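You operate a simulated robot arm through the tools that you are given. There is no shell and no other tool.

The job below is to be done with a simulated robot arm. You get a single attempt, and the scene is never put back.

JOB
Fill the striped disc with blue in the black pump box.
Fine: stand it on the beige slide tray, push the tray in, two pumps, draw the tray out; leave it there; the other discs stay. Where these are worked on the way, their far stop is far enough and under half their travel is too little: beige slide tray.
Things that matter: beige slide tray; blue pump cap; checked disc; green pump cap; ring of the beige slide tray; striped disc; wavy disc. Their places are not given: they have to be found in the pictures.

It is judged by the outcome, as a careful person would: the job done as asked, and still so three seconds after it is handed in. It fails if anything else is knocked over, pushed out of place, dropped, spilled or broken.

ROBOT AND FRAMES
A 7-joint arm with a two-finger parallel gripper, fixed in place. Base frame: the origin is on the floor under the middle of its stand, x ahead of it, y to its left, z up. Readings come in mm, degrees, newtons and seconds.
With the tool pointing down near the work surface it reaches from about 200 to 680 mm from the base axis. Its first joint turns from -66.0 to 66.0 degrees. Payload 2.4 kg.
The tool frame sits at the grasp point between the pads (the TCP): z along the fingers, y along the line on which they close. The tips reach 30 mm beyond it. The gripper opens to 94 mm. The fingers are 28 mm wide and 10 mm thick; the gripper's body (50 by 96 mm) begins 55 mm behind the TCP.
Orientation is told as [roll, pitch, yaw] about the base's x, y, z axes, in that order, counted from this pose: with the fingers straight down and closing along the base's y, the tool's x points along the base's -x, its y along +y and its z along -z.

CONTROLS
- The arm moves only by the tool servo_tool. Its argument "series" is one flat list of numbers, 7 for each row, row after row: the turn, a rotation vector about the base's x, y, z in units of 6 degrees (1.0 is 6 degrees), then the shift along the base's x, y, z in units of 30 mm (1.0 is 30 mm), then the opening in per cent of the stroke, from 0 (shut) to 100 (fully open). In form: [ax, ay, az, x, y, z, fingers, ax, ay, az, x, y, z, fingers, ...]. A call has 1 to 20 rows; each row shifts and turns the commanded pose from where the row before left it. A call with a number of a shift or a turn outside -1 to 1 is refused whole. Rows are played at 5 a second. More than 50 mm and 8.6 degrees between two rows, or a gripper value outside its range, and nothing of the call is played. Where a pose cannot be reached the arm comes as near as it can. A force on the tool above 50 N (or 10 N above the force at the start of the call, whichever is more), or a blocked arm, ends the call early, and 0.2 s more pass. The fingers move at their own pace (about 153 mm/s each) and stop on an object; they squeeze with about 28 N. The grip force told is the motor's: it shows also when the fingers shut on nothing. Time passes only in rows, and 0.2 s behind the last, so rows that do not move let the fingers close. The reply holds the time, the measured pose of the TCP, the force on the tool along the base axes, the opening and the grip force, in the units named above and with some noise, with the torque about the TCP (base axes, N m) and any sound that the robot's microphone picked up.
- Cameras (640 x 400 px; columns grow to the right, rows downward): "scene" is fixed at [27.6, 469.9, 1439.4]; the picture's right is [-0.81, -0.58, 0.00], its down [-0.36, 0.50, -0.79] and it looks along [0.46, -0.64, -0.61] (base axes); focal length 360 px, centre (320, 200). "wrist" rides on the gripper at [76, 14, -102] in the tool frame; the picture's right is [-0.18, 0.98, 0.00], its down [-0.75, -0.14, -0.64] and it looks along [-0.63, -0.12, 0.77] (tool axes); focal length 243 px, centre (320, 200).
- capture(camera): a new picture of that camera. No time passes.
- locate(camera, pixels): for up to 12 pixels [column, row] of the newest picture of that camera ("zoom" is the newest enlarged one), the place [x, y, z] in the base frame of the surface seen there, good to about 2 mm. No time passes.
- inspect(camera, box): a new picture of the part [left, top, right, bottom] of that camera's present view, enlarged. No time passes.
- sign_off(): hands the job in; it is judged then, once.

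Open the gripper and draw the arm clear of the work before you hand the job in, unless the task says otherwise.

The tools are called after "Request:" by a JSON object that holds its "name" and its "arguments". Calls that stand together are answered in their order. servo_tool: Moves the arm, as the interface text tells. Its arguments: {"type":"object","properties":{"series":{"type":"array"}},"required":["series"]} The other tools are called the same way: capture (camera) takes a picture; locate (camera, pixels) gives the place of the surface under pixels of a picture; inspect (camera, box) takes an enlarged picture of a part of a camera's view; sign_off () hands the job in.

At the start:

```text
clock: 0.0
ee_pos: [344.7, 46.0, 1143.9]
ee_rot: [0.2, 0.0, 0.0]
ft_force: [-0.3, 0.0, -0.5]
moment: [-0.01, 0.02, 0.0]
opening: 94.2
gripper_force: 0.1
```

scene: 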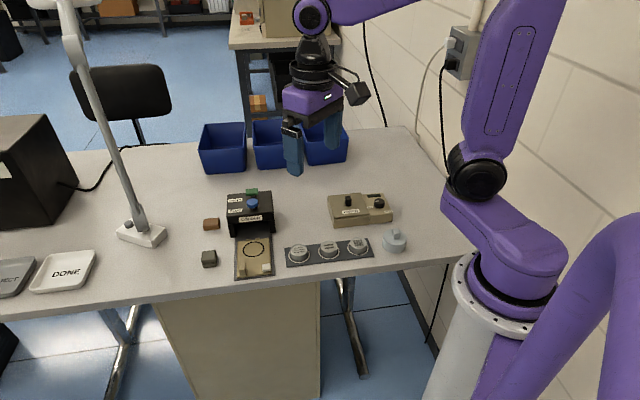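
wrist: 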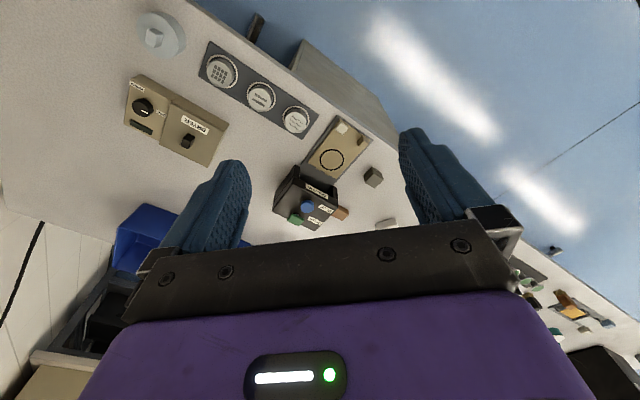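

The scene shows the pump box near (250,212), the tray near (254,257) and three discs near (299,253), (328,249), (358,245). I enlarge these parts to see the details.

Request:
{"name": "inspect", "arguments": {"camera": "scene", "box": [190, 180, 300, 290]}}

Request:
{"name": "inspect", "arguments": {"camera": "scene", "box": [270, 180, 420, 280]}}

Request:
{"name": "inspect", "arguments": {"camera": "wrist", "box": [180, 30, 400, 240]}}

```text
3.64 times, centred on (245, 235) of scene
```

zoom: 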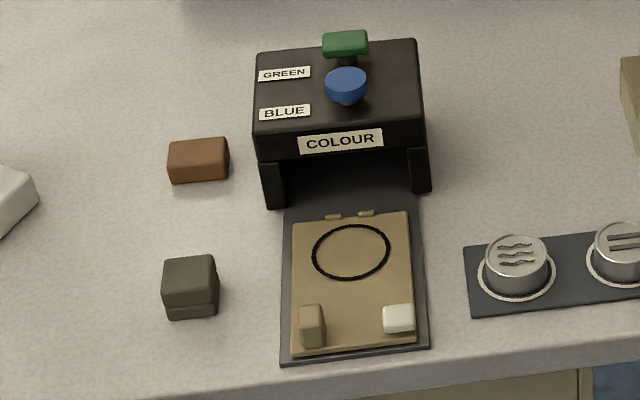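

```text
4.00 times, centred on (345, 230) of scene
```

zoom: 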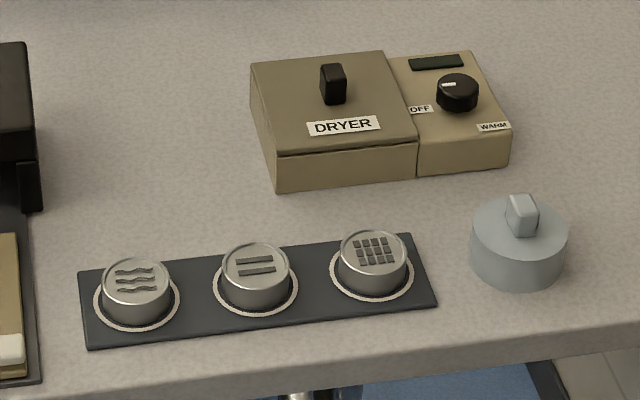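

```text
1.90 times, centred on (290, 135) of wrist
```

zoom: 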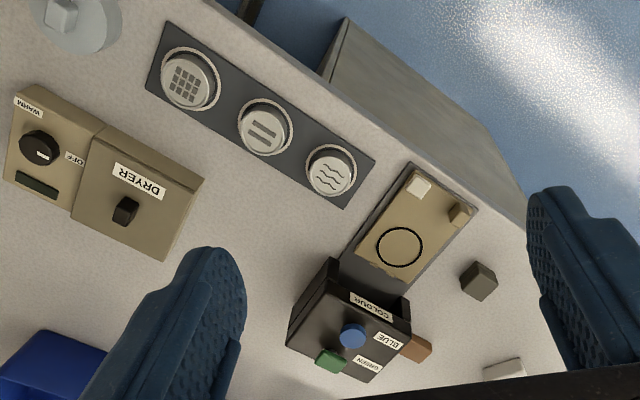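

The striped disc is the middle one on the dark mat (about (328,249) in the scene). I enlarge the mat again to measure the discs.

Request:
{"name": "inspect", "arguments": {"camera": "scene", "box": [270, 180, 420, 280]}}

Request:
{"name": "locate", "arguments": {"camera": "zoom", "pixels": [[256, 263], [136, 280], [373, 249], [256, 296], [225, 262], [288, 262], [150, 332], [420, 300], [60, 350], [522, 205], [334, 72], [456, 85]]}}

```text
4.00 times, centred on (345, 230) of scene
```

zoom: 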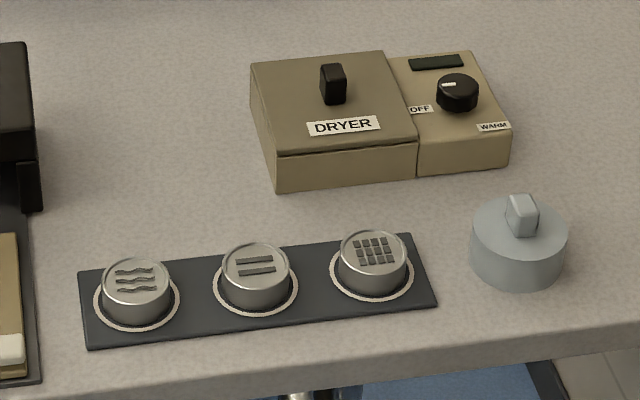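

```text
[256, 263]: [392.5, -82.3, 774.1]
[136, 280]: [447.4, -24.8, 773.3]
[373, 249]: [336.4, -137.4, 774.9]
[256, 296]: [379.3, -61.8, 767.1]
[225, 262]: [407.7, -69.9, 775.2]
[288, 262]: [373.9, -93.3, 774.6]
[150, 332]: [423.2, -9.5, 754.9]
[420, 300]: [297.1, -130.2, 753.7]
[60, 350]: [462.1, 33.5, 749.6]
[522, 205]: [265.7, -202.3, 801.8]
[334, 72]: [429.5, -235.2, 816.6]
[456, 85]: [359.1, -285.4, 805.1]
```

The striped disc is at about (392,-82), top z 774, with its neighbours about 79 mm away along a 45° line. Next I measure the pump box and tray.

Request:
{"name": "inspect", "arguments": {"camera": "scene", "box": [200, 175, 300, 285]}}

Request:
{"name": "capture", "arguments": {"camera": "scene"}}

```text
3.64 times, centred on (250, 230) of scene
```

zoom: 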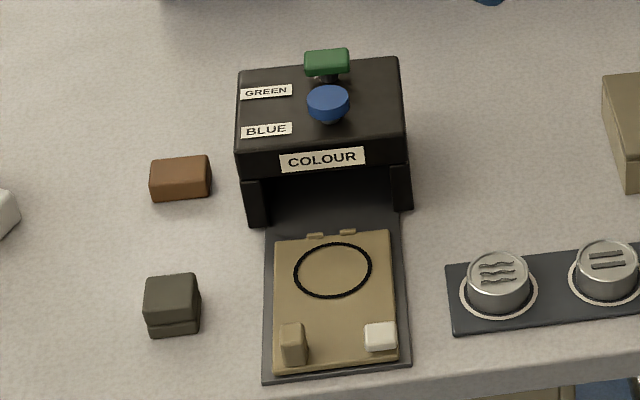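

```text
taken
```

scene: 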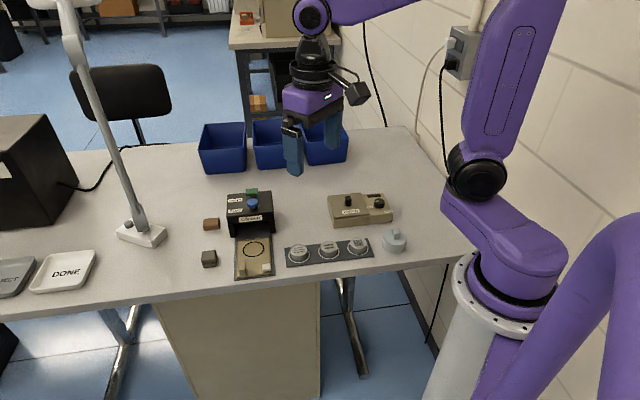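

Request:
{"name": "locate", "arguments": {"camera": "zoom", "pixels": [[333, 243], [333, 297], [295, 272], [371, 268], [328, 97], [326, 60], [290, 325], [380, 327], [279, 240], [389, 234], [276, 367], [396, 357]]}}

Request:
{"name": "locate", "arguments": {"camera": "zoom", "pixels": [[238, 146], [406, 137], [238, 72], [398, 60], [250, 222], [404, 205], [325, 200], [265, 379], [408, 366], [293, 352], [380, 345], [330, 285]]}}

```text
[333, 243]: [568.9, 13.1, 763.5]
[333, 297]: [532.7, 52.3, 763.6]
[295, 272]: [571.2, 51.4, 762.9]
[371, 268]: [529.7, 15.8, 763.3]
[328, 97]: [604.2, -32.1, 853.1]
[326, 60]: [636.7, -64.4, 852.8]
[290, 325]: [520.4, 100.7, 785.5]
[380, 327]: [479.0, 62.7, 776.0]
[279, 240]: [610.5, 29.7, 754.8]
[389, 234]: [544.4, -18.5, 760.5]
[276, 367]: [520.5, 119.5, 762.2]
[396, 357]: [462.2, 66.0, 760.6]
```

```text
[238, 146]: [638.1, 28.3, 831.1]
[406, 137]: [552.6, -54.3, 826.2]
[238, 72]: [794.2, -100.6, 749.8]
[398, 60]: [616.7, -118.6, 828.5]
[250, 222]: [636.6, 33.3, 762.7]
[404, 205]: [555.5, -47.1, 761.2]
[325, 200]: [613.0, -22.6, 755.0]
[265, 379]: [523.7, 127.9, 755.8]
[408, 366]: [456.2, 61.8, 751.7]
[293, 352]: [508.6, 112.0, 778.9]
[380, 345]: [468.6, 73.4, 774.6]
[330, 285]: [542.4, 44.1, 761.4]
```

The tray ring is centred at about (550.6, 33.1, 763), the box front is near (596,-7), the blue cap is near (604,-32,853), and the push-in direction is about (0.70,-0.71). I move above the work with a 45° yaw to look closer with the wrist camera.

Request:
{"name": "servo_tool", "arguments": {"series": [0, 0, 0.75, 0.28, -0.15, -0.68, 100, 0, 0, 0.75, 0.28, -0.15, -0.68, 100, 0, 0, 0.75, 0.28, -0.15, -0.68, 100, 0, 0, 0.75, 0.28, -0.15, -0.68, 100, 0, 0, 0.75, 0.28, -0.15, -0.68, 100, 0, 0, 0.75, 0.28, -0.15, -0.68, 100, 0, 0, 0.75, 0.28, -0.15, -0.68, 100, 0, 0, 0.75, 0.28, -0.15, -0.68, 100, 0, 0, 0.75, 0.28, -0.15, -0.68, 100, 0, 0, 0.75, 0.28, -0.15, -0.68, 100, 0, 0, 0, 0, 0, 0, 100]}}

Request:
{"name": "capture", "arguments": {"camera": "wrist"}}

Request:
{"name": "capture", "arguments": {"camera": "scene"}}

```text
clock: 2.4
ee_pos: [428.5, 1.4, 938.3]
ee_rot: [0.0, 0.0, 45.2]
ft_force: [0.8, 0.6, -0.2]
moment: [-0.02, 0.0, -0.01]
opening: 94.1
gripper_force: 0.1
```

```text
taken
```

wrist: 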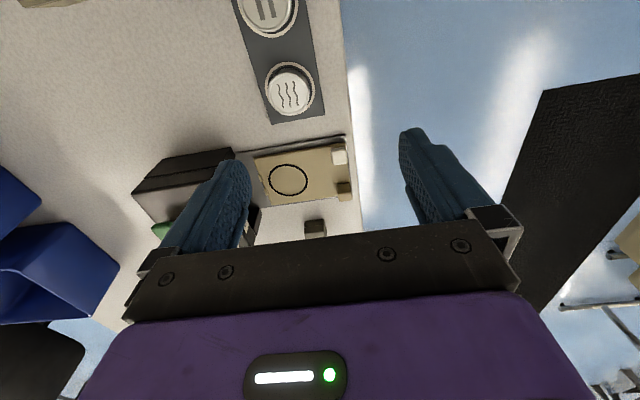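

```text
taken
```

scene: 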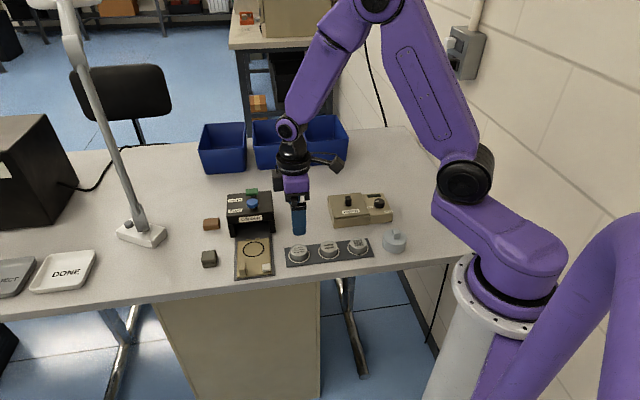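

The wrist view shows the tray around (300,175) with a white block near (338,155) and a beige post near (345,190). I enlarge that part.

Request:
{"name": "inspect", "arguments": {"camera": "wrist", "box": [220, 120, 370, 245]}}

Request:
{"name": "locate", "arguments": {"camera": "zoom", "pixels": [[320, 150], [500, 130], [520, 300], [290, 180], [200, 260], [370, 260]]}}

```text
3.20 times, centred on (295, 182) of wrist
```

zoom: 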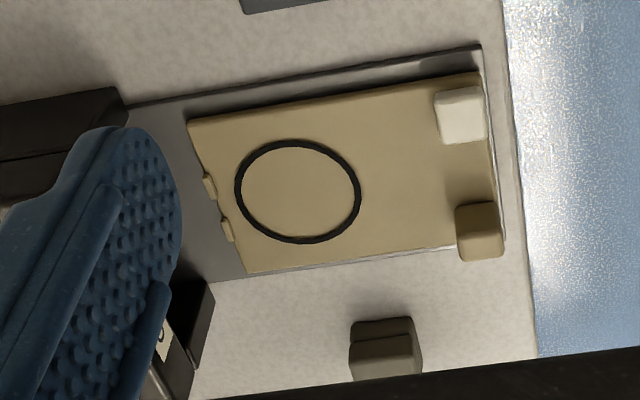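

```text
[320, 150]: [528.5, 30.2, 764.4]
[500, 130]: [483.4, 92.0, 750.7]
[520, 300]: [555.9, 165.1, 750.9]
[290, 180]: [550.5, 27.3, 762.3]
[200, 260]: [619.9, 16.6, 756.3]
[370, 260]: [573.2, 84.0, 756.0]
```

I measure the two blocks on the tray's front corners from this enlarged wrist view, to learn their sizes and positions.

Request:
{"name": "locate", "arguments": {"camera": "zoom", "pixels": [[440, 96], [482, 90], [446, 140], [486, 135], [463, 117], [460, 210], [498, 206], [460, 257], [500, 255], [480, 240], [385, 350], [475, 190]]}}

Request:
{"name": "locate", "arguments": {"camera": "zoom", "pixels": [[300, 140], [297, 243], [236, 192], [360, 190], [190, 120], [478, 74], [248, 271], [502, 235], [480, 48], [213, 187], [228, 230], [457, 225]]}}

```text
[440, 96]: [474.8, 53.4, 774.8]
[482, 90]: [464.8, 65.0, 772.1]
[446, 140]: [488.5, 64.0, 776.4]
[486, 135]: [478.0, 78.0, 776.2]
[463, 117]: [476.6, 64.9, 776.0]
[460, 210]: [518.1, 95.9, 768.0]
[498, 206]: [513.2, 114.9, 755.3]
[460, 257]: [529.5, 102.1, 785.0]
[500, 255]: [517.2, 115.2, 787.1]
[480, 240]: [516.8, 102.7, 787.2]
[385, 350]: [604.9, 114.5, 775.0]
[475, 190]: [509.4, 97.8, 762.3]
```

```text
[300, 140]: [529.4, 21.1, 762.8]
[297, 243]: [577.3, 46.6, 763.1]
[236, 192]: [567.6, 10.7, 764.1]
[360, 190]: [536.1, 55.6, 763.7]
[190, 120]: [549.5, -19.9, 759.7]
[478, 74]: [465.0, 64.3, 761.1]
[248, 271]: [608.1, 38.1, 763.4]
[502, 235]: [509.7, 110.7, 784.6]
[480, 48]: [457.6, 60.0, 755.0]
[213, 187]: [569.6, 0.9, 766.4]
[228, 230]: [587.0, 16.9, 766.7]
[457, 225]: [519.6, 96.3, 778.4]
```

The ring centre agrees at about (551.5,33.3). I zoom tightly in the scene view on the tray's front end to get the post's exact extent.

Request:
{"name": "inspect", "arguments": {"camera": "scene", "box": [230, 235, 280, 285]}}

Request:
{"name": "inspect", "arguments": {"camera": "wrist", "box": [315, 135, 365, 210]}}

```text
8.00 times, centred on (255, 260) of scene
```

zoom: 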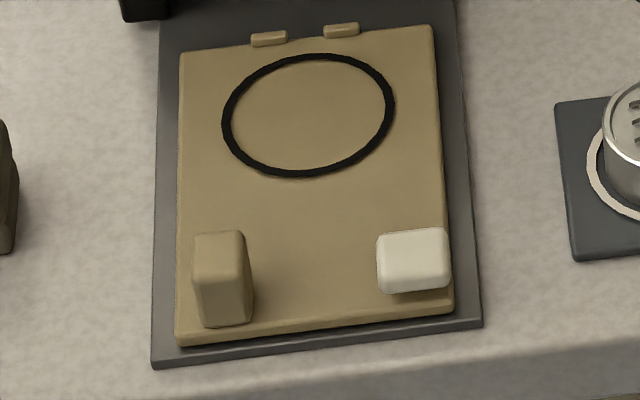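

```text
5.33 times, centred on (340, 172) of wrist
```

zoom: 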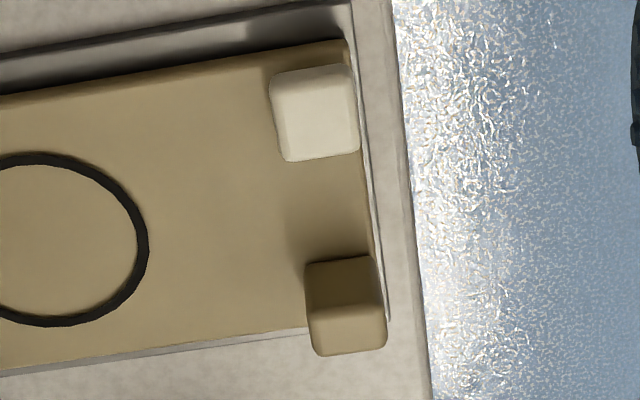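

I measure the corners of the post's top face from the newest enlarged wrist picture (rows 305–350).

Request:
{"name": "locate", "arguments": {"camera": "zoom", "pixels": [[312, 314], [378, 308], [382, 344], [322, 350], [348, 328], [345, 285], [376, 270], [275, 90], [345, 72], [290, 155], [355, 148], [315, 112]]}}

Request:
{"name": "inspect", "arguments": {"camera": "scene", "box": [230, 235, 280, 285]}}

Request:
{"name": "locate", "arguments": {"camera": "zoom", "pixels": [[197, 240], [240, 236], [202, 272], [245, 266], [222, 254], [222, 300], [205, 320], [245, 318], [413, 250], [413, 280], [308, 58], [308, 172]]}}

```text
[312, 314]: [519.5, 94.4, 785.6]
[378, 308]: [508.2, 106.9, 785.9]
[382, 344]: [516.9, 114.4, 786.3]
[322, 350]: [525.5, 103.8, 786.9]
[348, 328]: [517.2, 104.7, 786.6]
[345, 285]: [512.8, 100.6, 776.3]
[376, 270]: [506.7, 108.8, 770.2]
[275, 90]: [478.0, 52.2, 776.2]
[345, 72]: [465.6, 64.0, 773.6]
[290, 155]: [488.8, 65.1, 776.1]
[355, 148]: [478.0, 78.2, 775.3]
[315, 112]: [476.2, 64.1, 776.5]
```

```text
8.00 times, centred on (255, 260) of scene
```

zoom: 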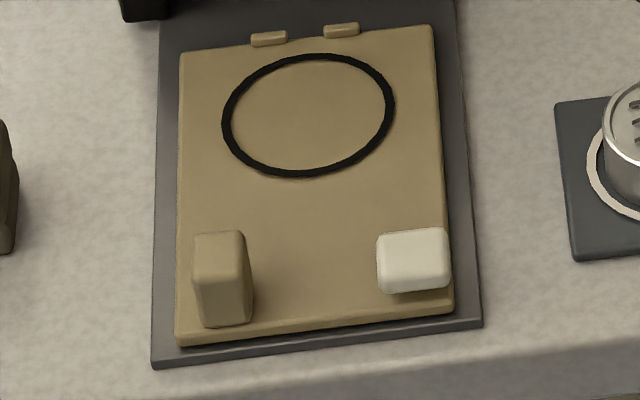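

```text
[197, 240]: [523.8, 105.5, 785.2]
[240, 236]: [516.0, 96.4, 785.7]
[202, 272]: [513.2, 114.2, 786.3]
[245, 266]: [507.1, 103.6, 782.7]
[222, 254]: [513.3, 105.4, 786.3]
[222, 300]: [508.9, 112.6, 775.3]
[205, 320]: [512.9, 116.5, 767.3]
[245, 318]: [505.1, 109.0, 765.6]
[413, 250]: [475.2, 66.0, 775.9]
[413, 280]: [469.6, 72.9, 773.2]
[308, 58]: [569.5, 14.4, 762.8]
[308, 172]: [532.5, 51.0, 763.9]
```

All features line up on a 45° axis: push-in is (0.707,-0.707). I'll use yaw -45° so the fingers close along the disc row and the post's sides, and now hover above the striped disc with the fingers opened to about 62 mm.

Request:
{"name": "servo_tool", "arguments": {"series": [0, 0, -1, -0.083, -0.185, -0.12, 66, 0, 0, -1, -0.083, -0.185, -0.12, 66, 0, 0, -1, -0.083, -0.185, -0.12, 66, 0, 0, -1, -0.083, -0.185, -0.12, 66, 0, 0, -1, -0.083, -0.185, -0.12, 66, 0, 0, -1, -0.083, -0.185, -0.12, 66, 0, 0, -1, -0.083, -0.185, -0.12, 66, 0, 0, -1, -0.083, -0.185, -0.12, 66, 0, 0, -1, -0.083, -0.185, -0.12, 66, 0, 0, -1, -0.083, -0.185, -0.12, 66, 0, 0, -1, -0.083, -0.185, -0.12, 66, 0, 0, -1, -0.083, -0.185, -0.12, 66, 0, 0, -1, -0.083, -0.185, -0.12, 66, 0, 0, -1, -0.083, -0.185, -0.12, 66, 0, 0, -1, -0.083, -0.185, -0.12, 66, 0, 0, 0, 0, 0, 0, 66]}}

Request:
{"name": "capture", "arguments": {"camera": "wrist"}}

Request:
{"name": "capture", "arguments": {"camera": "scene"}}

```text
clock: 5.8
ee_pos: [389.3, -82.5, 882.3]
ee_rot: [0.0, 0.1, -45.2]
ft_force: [0.2, -0.7, 0.1]
moment: [0.03, 0.02, 0.0]
opening: 61.8
gripper_force: 0.0
```

```text
taken
```

wrist: 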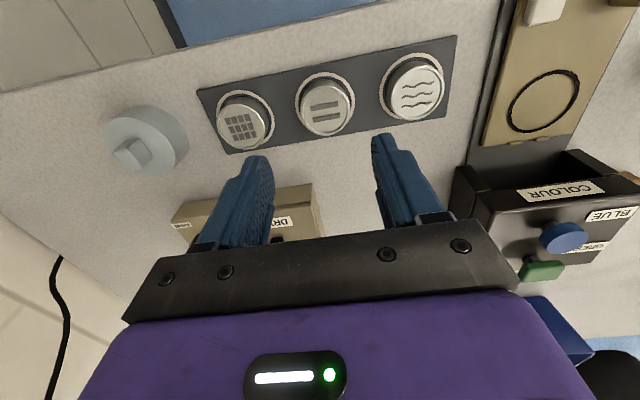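

```text
taken
```

scene: 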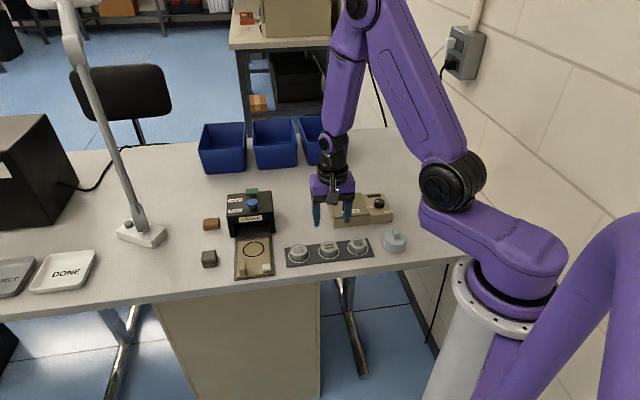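

The striped disc is at about (324,107) in the wrist view, between the finger columns. I enlarge it to measure its centre, and the caps too.

Request:
{"name": "inspect", "arguments": {"camera": "wrist", "box": [280, 60, 370, 150]}}

Request:
{"name": "locate", "arguments": {"camera": "zoom", "pixels": [[230, 165], [400, 130], [300, 90], [330, 230], [315, 160], [245, 220], [395, 190], [330, 265], [130, 200], [490, 120], [320, 60]]}}

Request:
{"name": "locate", "arguments": {"camera": "wrist", "pixels": [[547, 243], [585, 233], [563, 226], [568, 250], [565, 237], [540, 265], [524, 269], [560, 265], [520, 192], [640, 178], [487, 218]]}}

```text
4.44 times, centred on (325, 105) of wrist
```

zoom: 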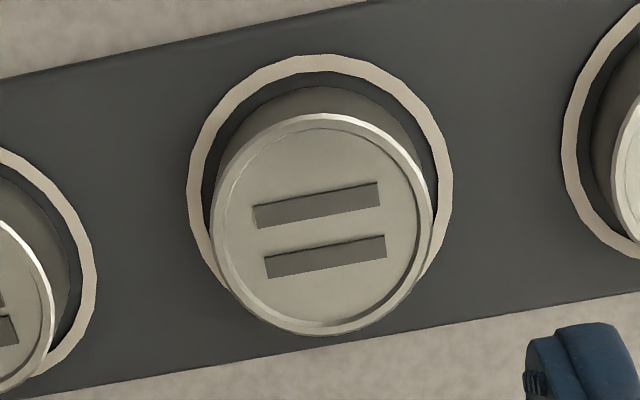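

```text
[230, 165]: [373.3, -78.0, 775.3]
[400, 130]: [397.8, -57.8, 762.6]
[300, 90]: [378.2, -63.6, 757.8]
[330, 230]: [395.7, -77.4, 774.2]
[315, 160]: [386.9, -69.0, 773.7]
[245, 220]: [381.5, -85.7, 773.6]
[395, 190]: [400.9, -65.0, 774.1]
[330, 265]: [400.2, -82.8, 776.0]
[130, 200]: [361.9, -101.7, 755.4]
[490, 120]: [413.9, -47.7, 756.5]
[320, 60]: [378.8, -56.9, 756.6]
```

```text
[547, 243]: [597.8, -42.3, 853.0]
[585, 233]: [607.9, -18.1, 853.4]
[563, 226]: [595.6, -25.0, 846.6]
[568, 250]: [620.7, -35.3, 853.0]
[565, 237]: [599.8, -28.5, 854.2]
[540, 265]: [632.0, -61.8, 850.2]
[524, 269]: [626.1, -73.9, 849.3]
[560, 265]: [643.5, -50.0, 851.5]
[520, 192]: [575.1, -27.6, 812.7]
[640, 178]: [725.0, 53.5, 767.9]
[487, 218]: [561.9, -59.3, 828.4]
```

The disc's top rim spans columns 210–437 and rows 115–335 in the enlarged picture. I re-enlarge it and measure rim points to get the centre.

Request:
{"name": "inspect", "arguments": {"camera": "wrist", "box": [280, 60, 370, 150]}}

Request:
{"name": "locate", "arguments": {"camera": "zoom", "pixels": [[216, 235], [430, 215], [312, 119], [335, 331], [322, 224], [240, 155], [402, 300], [250, 310], [395, 145]]}}

```text
4.44 times, centred on (325, 105) of wrist
```

zoom: 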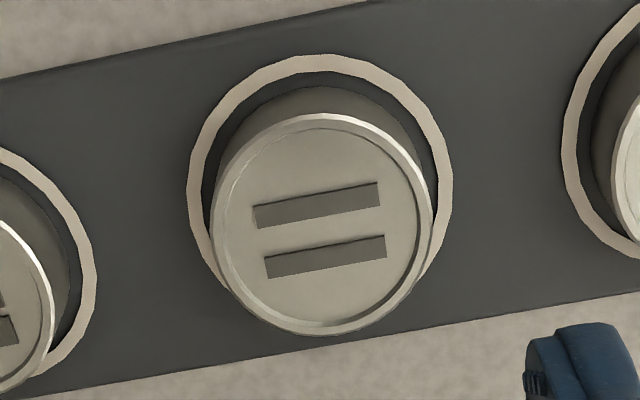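

```text
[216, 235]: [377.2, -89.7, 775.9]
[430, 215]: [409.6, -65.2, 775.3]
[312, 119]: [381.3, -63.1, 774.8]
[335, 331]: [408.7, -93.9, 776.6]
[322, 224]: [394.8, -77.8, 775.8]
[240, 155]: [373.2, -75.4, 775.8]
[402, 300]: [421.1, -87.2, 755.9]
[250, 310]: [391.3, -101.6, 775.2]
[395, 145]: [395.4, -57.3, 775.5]
```

Averaging both cameras, the disc centre is about (393,-80) with top z 775 and diameter about 43 mm. I descend with fingers at 62 mm to TCP z ≈ 790 (tips at 760, mat at about 756).

Request:
{"name": "servo_tool", "arguments": {"series": [0, 0, 0, 0.062, 0.042, -0.55, 66, 0, 0, 0, 0.062, 0.042, -0.7, 66, 0, 0, 0, 0, 0, -0.7, 66, 0, 0, 0, 0, 0, -0.6, 66, 0, 0, 0, 0, 0, -0.5, 66, 0, 0, 0, 0, 0, 0, 66]}}

Request:
{"name": "capture", "arguments": {"camera": "wrist"}}

Request:
{"name": "inspect", "arguments": {"camera": "scene", "box": [280, 190, 380, 270]}}

```text
clock: 7.2
ee_pos: [394.9, -79.5, 793.8]
ee_rot: [0.0, 0.0, -45.0]
ft_force: [0.8, 0.3, 0.6]
moment: [0.01, 0.0, 0.0]
opening: 62.1
gripper_force: 0.2
```

```text
taken
```

wrist: 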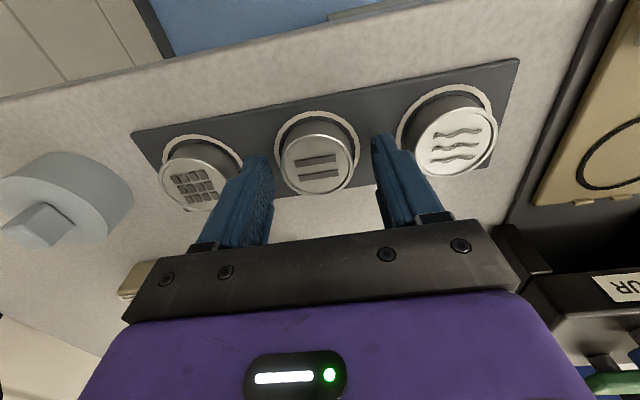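

```text
5.00 times, centred on (330, 230) of scene
```

zoom: 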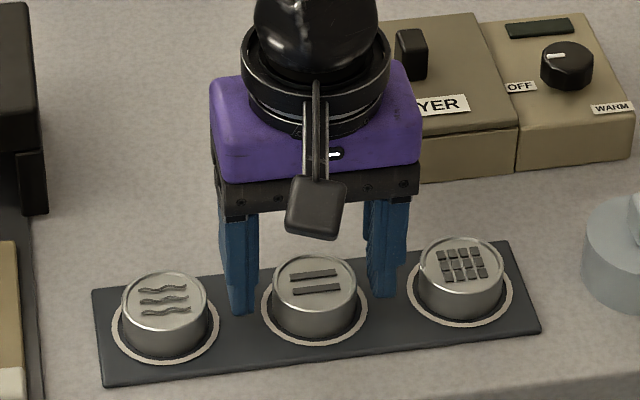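

The disc sits between the fingers, but it may be a few mm off along the finger width. I measure the disc's rim again from this nearer wrist view before closing.

Request:
{"name": "inspect", "arguments": {"camera": "wrist", "box": [260, 90, 400, 210]}}

Request:
{"name": "locate", "arguments": {"camera": "wrist", "pixels": [[282, 170], [353, 160], [315, 136], [321, 192], [317, 164], [291, 147], [346, 183], [344, 142], [296, 187], [320, 118]]}}

```text
3.33 times, centred on (330, 150) of wrist
```

zoom: 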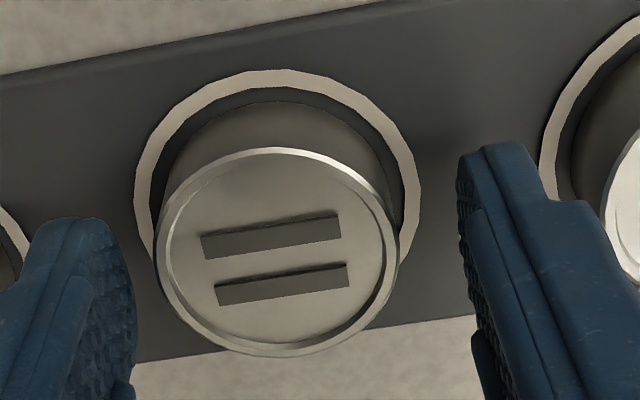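

```text
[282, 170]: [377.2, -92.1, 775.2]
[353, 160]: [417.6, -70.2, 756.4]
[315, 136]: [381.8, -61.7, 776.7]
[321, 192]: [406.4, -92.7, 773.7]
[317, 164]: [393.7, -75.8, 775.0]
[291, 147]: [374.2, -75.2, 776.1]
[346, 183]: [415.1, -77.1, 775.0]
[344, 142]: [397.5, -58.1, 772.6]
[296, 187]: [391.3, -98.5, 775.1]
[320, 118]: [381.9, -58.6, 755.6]
```

Disc centre measures (394.4,-77.3), only about 2 mm off the TCP. I correct that, go down another 3.5 mm and close the fingers.

Request:
{"name": "servo_tool", "arguments": {"series": [0, 0, 0, -0.015, 0.07, -0.12, 66, 0, 0, 0, 0, 0, 0, 66, 0, 0, 0, 0, 0, 0, 40, 0, 0, 0, 0, 0, 0, 30, 0, 0, 0, 0, 0, 0, 30, 0, 0, 0, 0, 0, 0, 30]}}

Request:
{"name": "inspect", "arguments": {"camera": "wrist", "box": [220, 80, 430, 240]}}

```text
clock: 8.6
ee_pos: [394.1, -76.5, 789.3]
ee_rot: [0.0, -0.1, -45.0]
ft_force: [-1.0, 0.8, 0.9]
moment: [-0.02, -0.01, 0.02]
opening: 42.8
gripper_force: 28.1
```

```text
2.50 times, centred on (325, 160) of wrist
```

zoom: 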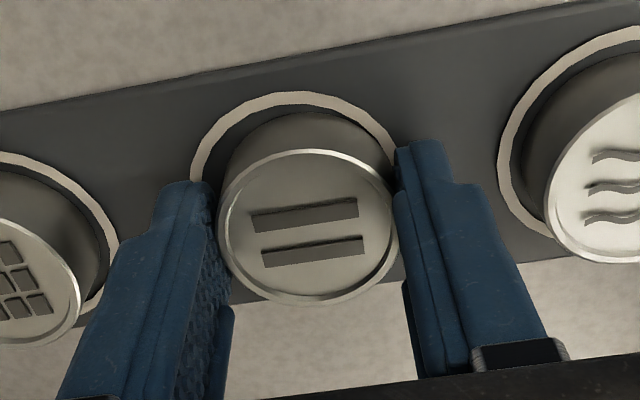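

The grip holds at 42.8 mm with 28 N. I lift straight up 90 mm and check the disc came along.

Request:
{"name": "servo_tool", "arguments": {"series": [0, 0, 0, 0, 0, 0.2, 30, 0, 0, 0, 0, 0, 0.5, 30, 0, 0, 0, 0, 0, 0.7, 30, 0, 0, 0, 0, 0, 0.8, 30, 0, 0, 0, 0, 0, 0.5, 30, 0, 0, 0, 0, 0, 0.3, 30, 0, 0, 0, 0, 0, 0, 30]}}

Request:
{"name": "capture", "arguments": {"camera": "wrist"}}

Request:
{"name": "inspect", "arguments": {"camera": "scene", "box": [270, 170, 390, 270]}}

```text
clock: 10.2
ee_pos: [393.3, -77.5, 880.2]
ee_rot: [0.0, 0.0, -45.0]
ft_force: [-0.2, 0.0, -1.8]
moment: [-0.01, -0.01, 0.0]
opening: 42.3
gripper_force: 28.3
```

```text
taken
```

wrist: 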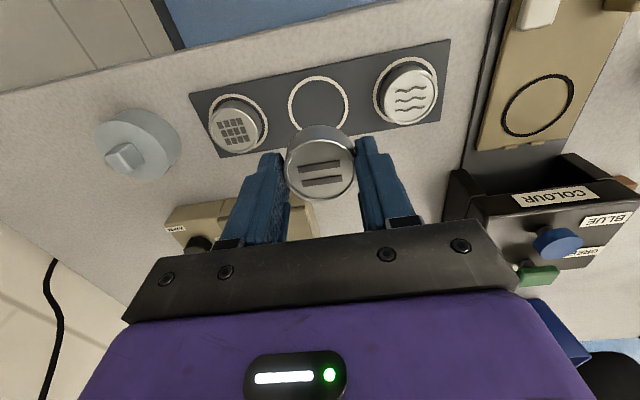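

```text
4.00 times, centred on (330, 220) of scene
```

zoom: 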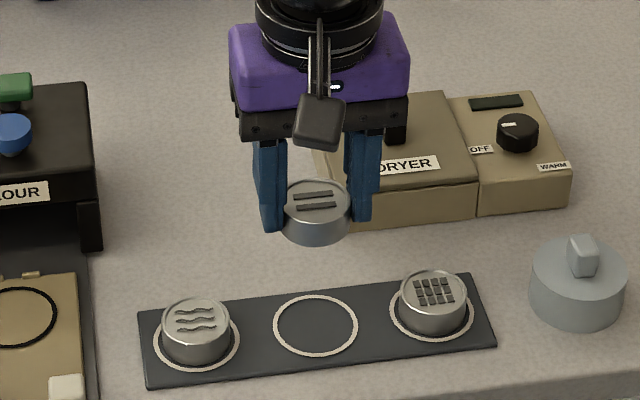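

The disc is lifted. I measure its rim in the gripper (wrist, around (320,162)) to learn its offset from the TCP.

Request:
{"name": "locate", "arguments": {"camera": "wrist", "pixels": [[318, 141], [322, 195], [290, 168], [352, 160], [320, 165], [298, 146], [340, 186], [340, 146], [300, 186]]}}

Request:
{"name": "locate", "arguments": {"camera": "wrist", "pixels": [[538, 76], [536, 134], [504, 110], [572, 92], [560, 79], [512, 130], [514, 84], [562, 122]]}}

```text
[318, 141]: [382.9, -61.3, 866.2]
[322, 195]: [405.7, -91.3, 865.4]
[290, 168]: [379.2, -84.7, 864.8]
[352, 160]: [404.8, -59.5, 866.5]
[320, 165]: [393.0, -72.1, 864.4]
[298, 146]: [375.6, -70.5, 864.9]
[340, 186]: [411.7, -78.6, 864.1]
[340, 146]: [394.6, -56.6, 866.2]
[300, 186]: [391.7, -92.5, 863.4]
```

```text
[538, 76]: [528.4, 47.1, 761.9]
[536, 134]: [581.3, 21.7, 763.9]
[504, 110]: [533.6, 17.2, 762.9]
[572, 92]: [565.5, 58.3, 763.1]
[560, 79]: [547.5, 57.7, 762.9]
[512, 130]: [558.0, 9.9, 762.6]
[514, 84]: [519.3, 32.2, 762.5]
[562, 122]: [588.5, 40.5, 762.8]
```

The disc is centred in the fingers, about 2 mm toward -d, and the ring measures about (552,33.5). I carry it level at z 880 to above the ring and look.

Request:
{"name": "servo_tool", "arguments": {"series": [0, 0, 0, 0.3, 0.2, 0, 30, 0, 0, 0, 0.6, 0.4, 0, 30, 0, 0, 0, 0.7, 0.49, 0, 30, 0, 0, 0, 0.7, 0.49, 0, 30, 0, 0, 0, 0.7, 0.49, 0, 30, 0, 0, 0, 0.7, 0.49, 0, 30, 0, 0, 0, 0.7, 0.49, 0, 30, 0, 0, 0, 0.6, 0.4, 0, 30, 0, 0, 0, 0.3, 0.2, 0, 30, 0, 0, 0, 0, 0, 0, 30]}}

Request:
{"name": "capture", "arguments": {"camera": "wrist"}}

Request:
{"name": "inspect", "arguments": {"camera": "scene", "box": [190, 170, 310, 290]}}

```text
clock: 12.4
ee_pos: [553.2, 32.0, 879.1]
ee_rot: [0.0, 0.0, -45.0]
ft_force: [-0.7, 0.4, -0.9]
moment: [0.0, 0.03, 0.0]
opening: 42.8
gripper_force: 28.3
```

```text
taken
```

wrist: 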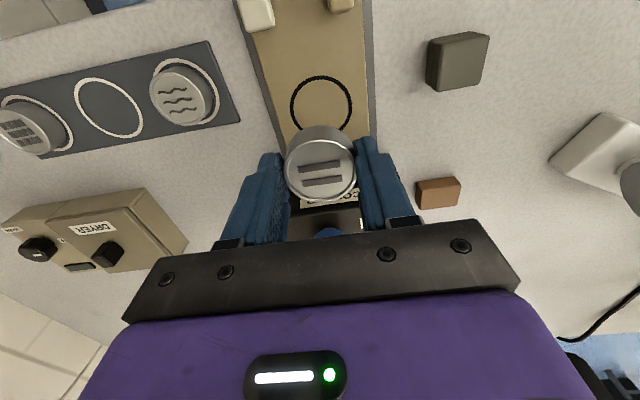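

```text
3.33 times, centred on (250, 230) of scene
```

zoom: 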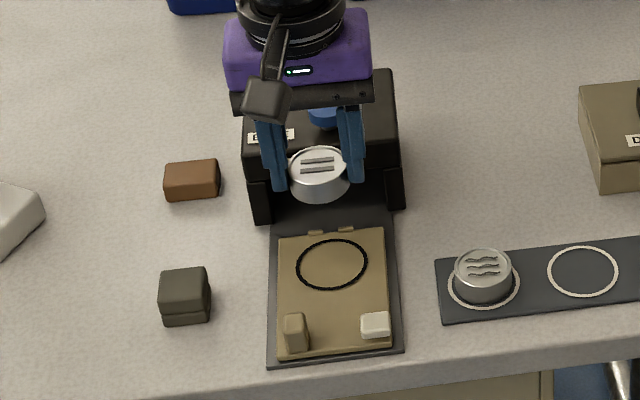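

The disc hangs above the ring; in the wrist view the ring's centre is near (321,102). I enlarge to measure ring and disc in the same picture and compare.

Request:
{"name": "inspect", "arguments": {"camera": "wrist", "box": [270, 60, 370, 210]}}

Request:
{"name": "locate", "arguments": {"camera": "wrist", "pixels": [[291, 103], [352, 102], [300, 85], [343, 85], [320, 77], [300, 121], [344, 120], [320, 165], [290, 168], [352, 162], [318, 143], [322, 194]]}}

```text
2.67 times, centred on (320, 135) of wrist
```

zoom: 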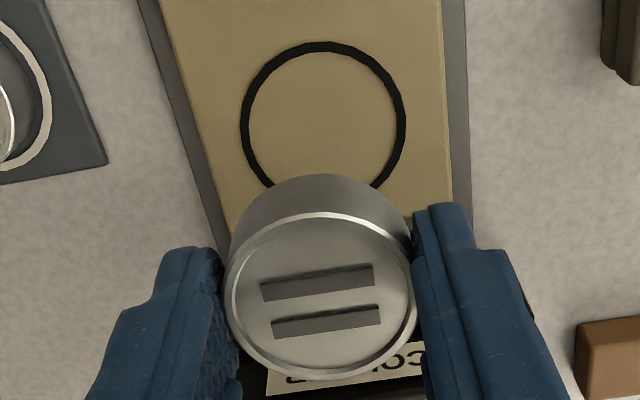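

```text
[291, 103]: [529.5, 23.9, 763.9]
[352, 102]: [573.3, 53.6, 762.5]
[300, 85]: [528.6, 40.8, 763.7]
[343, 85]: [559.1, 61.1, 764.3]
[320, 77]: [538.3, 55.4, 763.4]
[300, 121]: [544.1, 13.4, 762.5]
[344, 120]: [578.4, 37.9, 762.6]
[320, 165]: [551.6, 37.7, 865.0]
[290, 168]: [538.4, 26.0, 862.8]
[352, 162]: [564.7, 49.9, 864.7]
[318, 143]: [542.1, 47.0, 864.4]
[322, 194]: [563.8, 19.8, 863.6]
```

To settle the ring's centre, I measure points along the black band in the enlarged picture.

Request:
{"name": "locate", "arguments": {"camera": "zoom", "pixels": [[245, 122], [401, 120], [322, 47], [266, 183], [380, 182], [270, 68], [375, 66], [253, 160], [393, 158], [250, 95], [395, 93]]}}

Request:
{"name": "locate", "arguments": {"camera": "zoom", "pixels": [[232, 298], [409, 275], [312, 220], [330, 372], [262, 240], [380, 350], [378, 235], [268, 355], [321, 297]]}}

```text
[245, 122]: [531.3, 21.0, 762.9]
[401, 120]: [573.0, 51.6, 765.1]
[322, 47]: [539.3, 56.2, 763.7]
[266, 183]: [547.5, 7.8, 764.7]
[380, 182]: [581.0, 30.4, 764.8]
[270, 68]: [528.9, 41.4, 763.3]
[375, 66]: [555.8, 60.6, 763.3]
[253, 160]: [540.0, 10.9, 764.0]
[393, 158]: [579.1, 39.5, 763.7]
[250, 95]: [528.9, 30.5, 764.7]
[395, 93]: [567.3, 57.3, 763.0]
```

```text
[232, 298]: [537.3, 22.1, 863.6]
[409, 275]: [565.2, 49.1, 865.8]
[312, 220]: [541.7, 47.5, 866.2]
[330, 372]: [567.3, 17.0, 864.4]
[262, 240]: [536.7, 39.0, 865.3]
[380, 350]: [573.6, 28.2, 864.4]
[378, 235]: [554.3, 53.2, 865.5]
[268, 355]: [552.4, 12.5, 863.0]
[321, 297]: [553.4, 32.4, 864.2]
```

Circle fits in the same picture put the disc within about 1.5 mm of the ring centre. I nudge y by +1.3 mm and descend to about 3 mm above the tray.

Request:
{"name": "servo_tool", "arguments": {"series": [0, 0, 0, 0, 0.043, -0.4, 30, 0, 0, 0, 0, 0, -0.7, 30, 0, 0, 0, 0, 0, -0.7, 30, 0, 0, 0, 0, 0, -0.5, 30, 0, 0, 0, 0, 0, -0.25, 30, 0, 0, 0, 0, 0, 0, 30]}}

Request:
{"name": "inspect", "arguments": {"camera": "wrist", "box": [240, 60, 400, 240]}}

Request:
{"name": "inspect", "arguments": {"camera": "scene", "box": [210, 190, 300, 280]}}

```text
clock: 13.8
ee_pos: [552.9, 34.2, 803.8]
ee_rot: [-0.1, -0.1, -45.0]
ft_force: [-0.1, 1.3, -1.4]
moment: [-0.01, 0.01, -0.01]
opening: 42.5
gripper_force: 28.4
```

```text
2.22 times, centred on (320, 150) of wrist
```

zoom: 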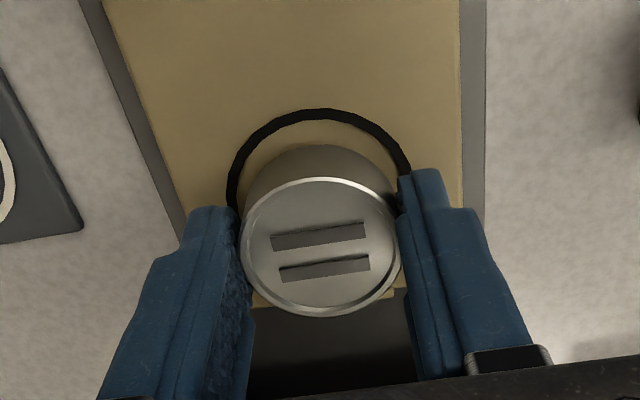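

```text
4.44 times, centred on (255, 235) of scene
```

zoom: 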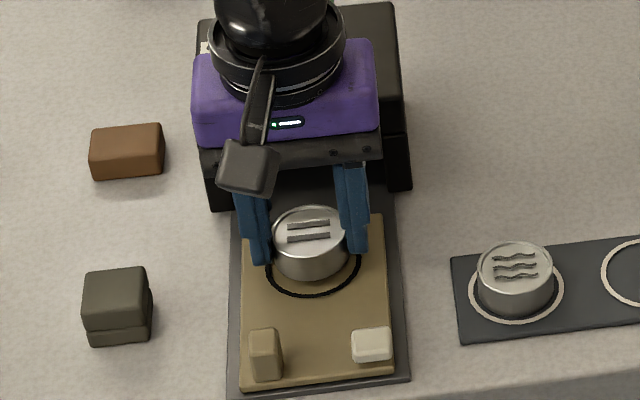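

The disc is a few mm above the tray inside the ring. I measure ring and disc-base points in the wrist enlargement to check the centring before releasing.

Request:
{"name": "inspect", "arguments": {"camera": "wrist", "box": [280, 90, 360, 150]}}

Request:
{"name": "locate", "arguments": {"camera": "wrist", "pixels": [[320, 133], [297, 141], [343, 141], [285, 156], [359, 151], [320, 150], [320, 154], [285, 184], [352, 171], [317, 165], [323, 202]]}}

```text
6.67 times, centred on (320, 120) of wrist
```

zoom: 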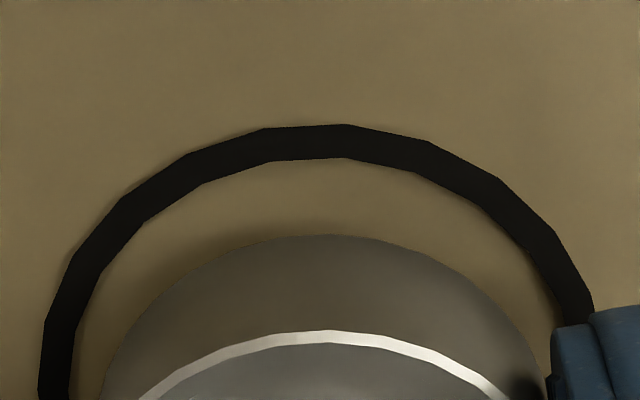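

```text
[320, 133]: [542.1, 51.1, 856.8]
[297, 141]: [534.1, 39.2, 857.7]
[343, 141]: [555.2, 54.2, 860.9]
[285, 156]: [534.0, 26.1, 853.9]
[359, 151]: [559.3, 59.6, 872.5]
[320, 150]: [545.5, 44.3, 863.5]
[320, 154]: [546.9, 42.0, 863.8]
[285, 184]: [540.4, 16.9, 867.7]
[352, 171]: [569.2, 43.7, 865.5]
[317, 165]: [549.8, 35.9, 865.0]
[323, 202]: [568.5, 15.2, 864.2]
```

The plain wrist picture was the older one, so I measure on the newest enlargement instead: ring band top (335,142), disc base edge (330,236).

Request:
{"name": "locate", "arguments": {"camera": "zoom", "pixels": [[335, 142], [180, 185], [490, 200], [57, 370], [560, 270], [85, 270], [330, 241], [200, 285], [450, 275], [330, 337], [210, 362], [440, 358]]}}

```text
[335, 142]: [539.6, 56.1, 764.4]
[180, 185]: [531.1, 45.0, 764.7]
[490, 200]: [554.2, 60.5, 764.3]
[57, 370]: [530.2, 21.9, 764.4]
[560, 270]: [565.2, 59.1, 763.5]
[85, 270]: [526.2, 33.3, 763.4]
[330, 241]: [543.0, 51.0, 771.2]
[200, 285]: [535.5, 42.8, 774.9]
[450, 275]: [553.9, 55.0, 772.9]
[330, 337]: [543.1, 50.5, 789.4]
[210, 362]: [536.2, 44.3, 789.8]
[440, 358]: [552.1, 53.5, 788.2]
```

Disc and ring centres agree to about 1 mm (disc ~1 mm toward the box). I nudge -1 mm along the axis and lower the remaining ~6 mm gently, watching the force.

Request:
{"name": "servo_tool", "arguments": {"series": [0, 0, 0, -0.024, 0.024, -0.1, 30, 0, 0, 0, 0, 0, -0.05, 30, 0, 0, 0, 0, 0, -0.05, 30, 0, 0, 0, 0, 0, 0, 30]}}

```text
clock: 14.8
ee_pos: [552.3, 34.0, 796.7]
ee_rot: [0.0, 0.0, -44.9]
ft_force: [0.5, 0.1, -0.4]
moment: [0.02, -0.03, 0.02]
opening: 42.6
gripper_force: 27.9
```

At z 796.7 there is not yet clear contact (force -0.4 N). I lower one more millimetre and look.

Request:
{"name": "servo_tool", "arguments": {"series": [0, 0, 0, 0, 0, -0.03, 30, 0, 0, 0, 0, 0, 0, 30]}}

Request:
{"name": "inspect", "arguments": {"camera": "wrist", "box": [270, 90, 370, 210]}}

Request:
{"name": "inspect", "arguments": {"camera": "scene", "box": [230, 220, 285, 275]}}

```text
clock: 15.4
ee_pos: [551.9, 33.3, 796.1]
ee_rot: [0.1, -0.1, -45.1]
ft_force: [-2.1, -2.5, 11.8]
moment: [-0.12, 0.16, 0.0]
opening: 42.7
gripper_force: 28.3
```

```text
3.33 times, centred on (320, 150) of wrist
```

zoom: 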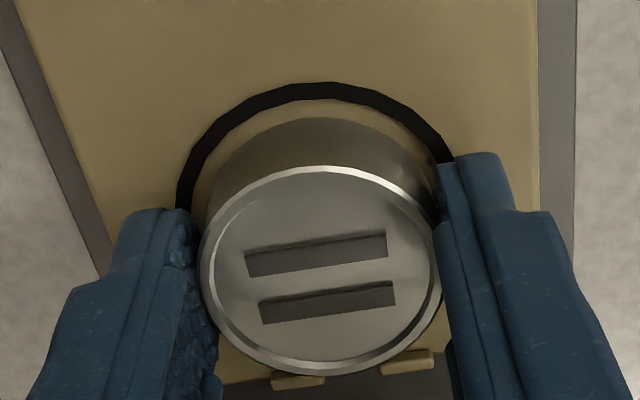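

```text
7.27 times, centred on (258, 248) of scene
```

zoom: 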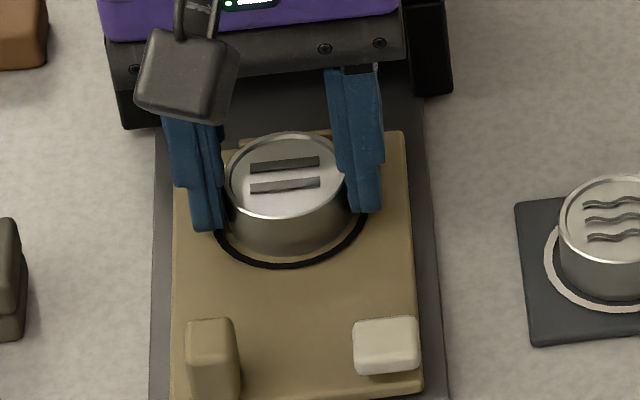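

Contact is clear (+11.8 N) and the disc sits centred in the ring. I ease up half a millimetre, open to about 60 mm, then rise straight up.

Request:
{"name": "servo_tool", "arguments": {"series": [0, 0, 0, 0, 0, 0.017, 30, 0, 0, 0, 0, 0, 0, 48, 0, 0, 0, 0, 0, 0, 62, 0, 0, 0, 0, 0, 0, 62, 0, 0, 0, 0, 0, 0.3, 62, 0, 0, 0, 0, 0, 0.7, 62, 0, 0, 0, 0, 0, 0.8, 62, 0, 0, 0, 0, 0, 0.8, 62, 0, 0, 0, 0, 0, 0.6, 62, 0, 0, 0, 0, 0, 0, 62]}}

Request:
{"name": "capture", "arguments": {"camera": "wrist"}}

Request:
{"name": "inspect", "arguments": {"camera": "scene", "box": [215, 205, 300, 285]}}

```text
clock: 17.6
ee_pos: [551.3, 34.2, 894.2]
ee_rot: [0.0, 0.0, -45.0]
ft_force: [-0.5, 0.5, -0.2]
moment: [-0.02, -0.02, -0.04]
opening: 58.3
gripper_force: 0.1
```

```text
taken
```

wrist: 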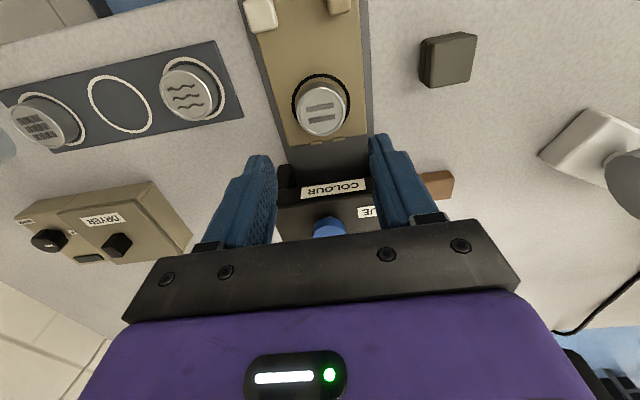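

```text
5.00 times, centred on (258, 245) of scene
```

zoom: 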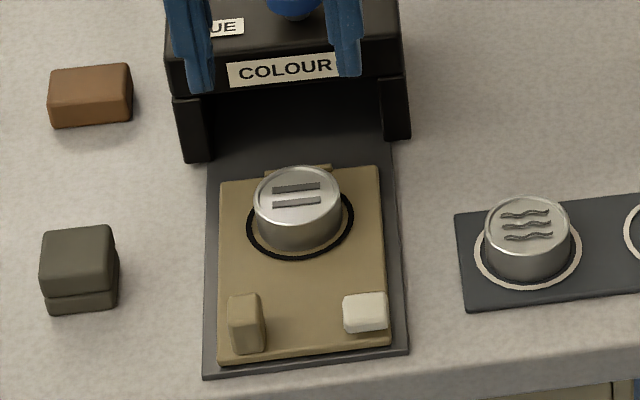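

The disc stands well inside the ring. I move back above the beige post (centre about (516,105), top z 787) with the fingers at about 34 mm.

Request:
{"name": "servo_tool", "arguments": {"series": [0, 0, 0, -0.2, 0.4, 0, 36, 0, 0, 0, -0.3, 0.6, 0, 36, 0, 0, 0, -0.35, 0.7, 0, 36, 0, 0, 0, -0.33, 0.66, 0, 36, 0, 0, 0, 0, 0, -0.5, 36, 0, 0, 0, 0, 0, -0.5, 36, 0, 0, 0, 0, 0, 0, 36]}}

Request:
{"name": "capture", "arguments": {"camera": "wrist"}}

Request:
{"name": "inspect", "arguments": {"camera": "scene", "box": [200, 190, 300, 290]}}

```text
clock: 19.2
ee_pos: [516.8, 104.5, 862.8]
ee_rot: [0.0, 0.0, -44.9]
ft_force: [-0.2, 0.5, -0.2]
moment: [-0.01, -0.02, 0.01]
opening: 33.6
gripper_force: 0.1
```

```text
taken
```

wrist: 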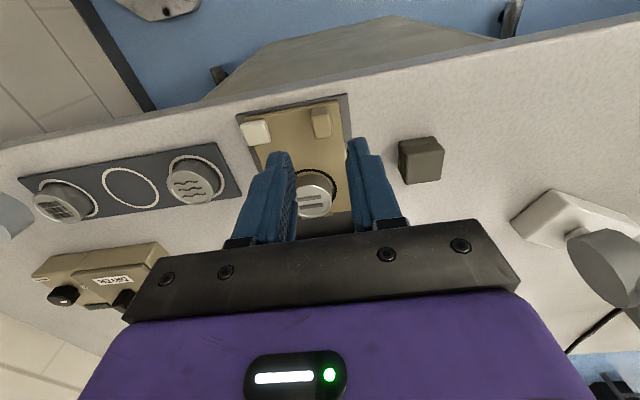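

```text
4.00 times, centred on (250, 240) of scene
```

zoom: 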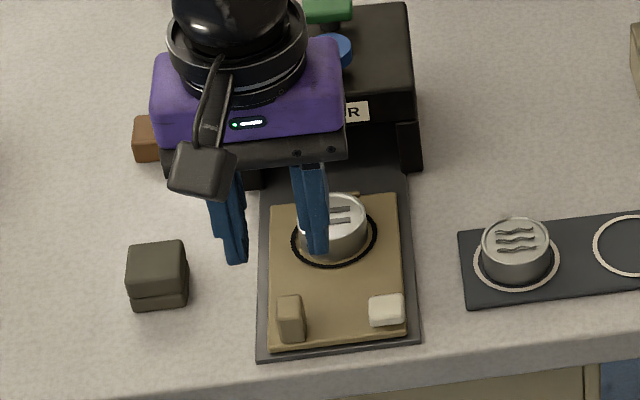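

The post shows at about (321,122) in the wrist view, in line between the fingers. I measure its top once more from here.

Request:
{"name": "inspect", "arguments": {"camera": "wrist", "box": [290, 90, 350, 150]}}

Request:
{"name": "locate", "arguments": {"camera": "wrist", "pixels": [[315, 112], [327, 111], [317, 135], [330, 133], [322, 122], [321, 130], [321, 116]]}}

```text
6.67 times, centred on (320, 120) of wrist
```

zoom: 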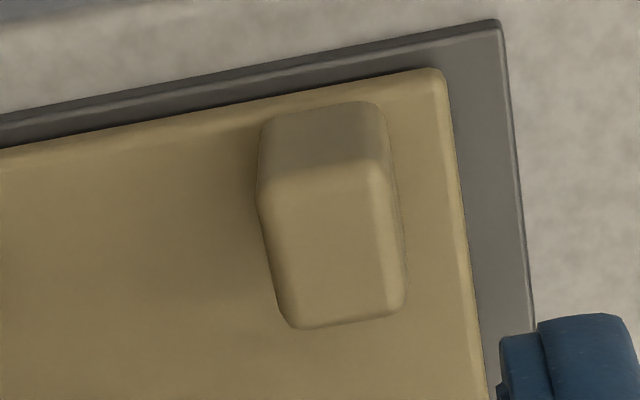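

```text
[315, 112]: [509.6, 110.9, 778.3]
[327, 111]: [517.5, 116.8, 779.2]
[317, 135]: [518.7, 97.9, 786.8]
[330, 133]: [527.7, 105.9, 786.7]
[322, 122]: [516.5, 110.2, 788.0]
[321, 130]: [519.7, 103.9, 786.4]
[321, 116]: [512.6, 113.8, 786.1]
```

The post's top centre is about (516.5,105.5), within 1 mm of the TCP. I descend to z ≈ 797 (tips 4 mm above the tray) and check before closing.

Request:
{"name": "servo_tool", "arguments": {"series": [0, 0, 0, 0, 0.02, -0.5, 36, 0, 0, 0, 0, 0, -0.7, 36, 0, 0, 0, 0, 0, -0.6, 36, 0, 0, 0, 0, 0, -0.35, 36, 0, 0, 0, 0, 0, 0, 36]}}

Request:
{"name": "inspect", "arguments": {"camera": "wrist", "box": [220, 80, 420, 250]}}

Request:
{"name": "inspect", "arguments": {"camera": "scene", "box": [200, 190, 300, 290]}}

```text
clock: 20.4
ee_pos: [516.5, 104.9, 797.5]
ee_rot: [0.0, 0.0, -45.1]
ft_force: [-0.7, -0.1, 0.2]
moment: [0.01, -0.02, 0.02]
opening: 33.9
gripper_force: 0.0
```

```text
2.35 times, centred on (320, 165) of wrist
```

zoom: 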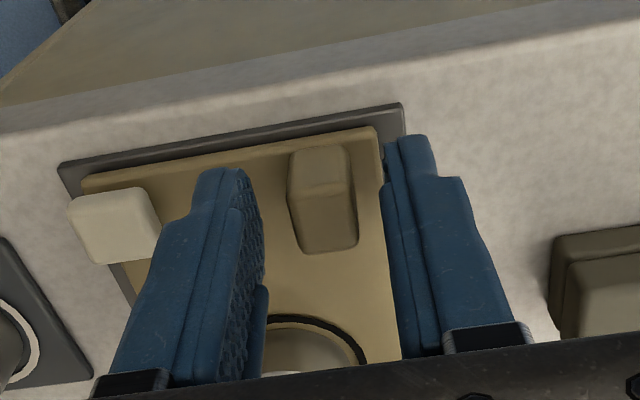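

```text
4.00 times, centred on (250, 240) of scene
```

zoom: 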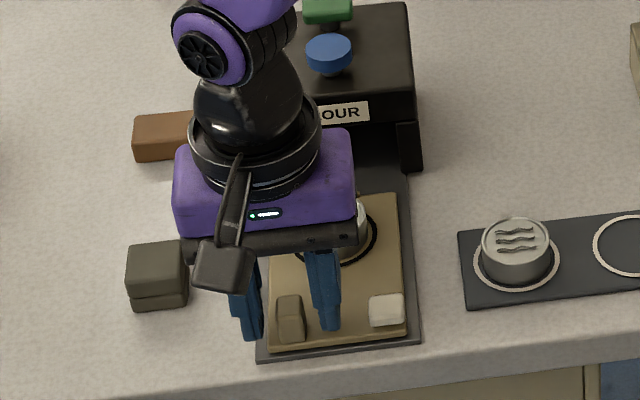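

Both fingers straddle the post with room on each side. I close on it now.

Request:
{"name": "servo_tool", "arguments": {"series": [0, 0, 0, 0, 0, 0, 20, 0, 0, 0, 0, 0, 0, 8, 0, 0, 0, 0, 0, 0, 5, 0, 0, 0, 0, 0, 0, 5]}}

Request:
{"name": "inspect", "arguments": {"camera": "wrist", "box": [220, 80, 420, 250]}}

```text
clock: 21.4
ee_pos: [517.9, 105.5, 798.0]
ee_rot: [0.1, -0.1, -45.0]
ft_force: [4.9, 4.9, -7.8]
moment: [-0.42, -0.57, -0.08]
opening: 15.7
gripper_force: 44.8
```

```text
2.35 times, centred on (320, 165) of wrist
```

zoom: 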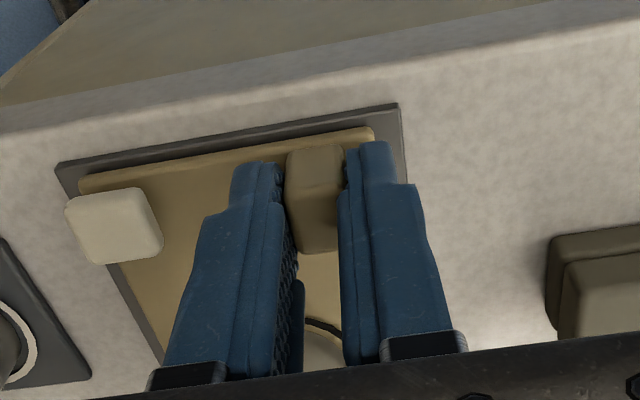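

The grip is on (15.7 mm) with a small side load of about 7 N toward +e'. I relieve that with a 1 mm sideways correction before pushing.

Request:
{"name": "servo_tool", "arguments": {"series": [0, 0, 0, 0.03, 0.03, 0, 5, 0, 0, 0, 0, 0, 0, 5, 0, 0, 0, 0, 0, 0, 5]}}

```text
clock: 22.2
ee_pos: [518.7, 105.5, 799.1]
ee_rot: [0.0, -0.1, -45.1]
ft_force: [-3.1, -3.0, 2.5]
moment: [-0.67, -0.68, 0.17]
opening: 15.8
gripper_force: 45.0
```

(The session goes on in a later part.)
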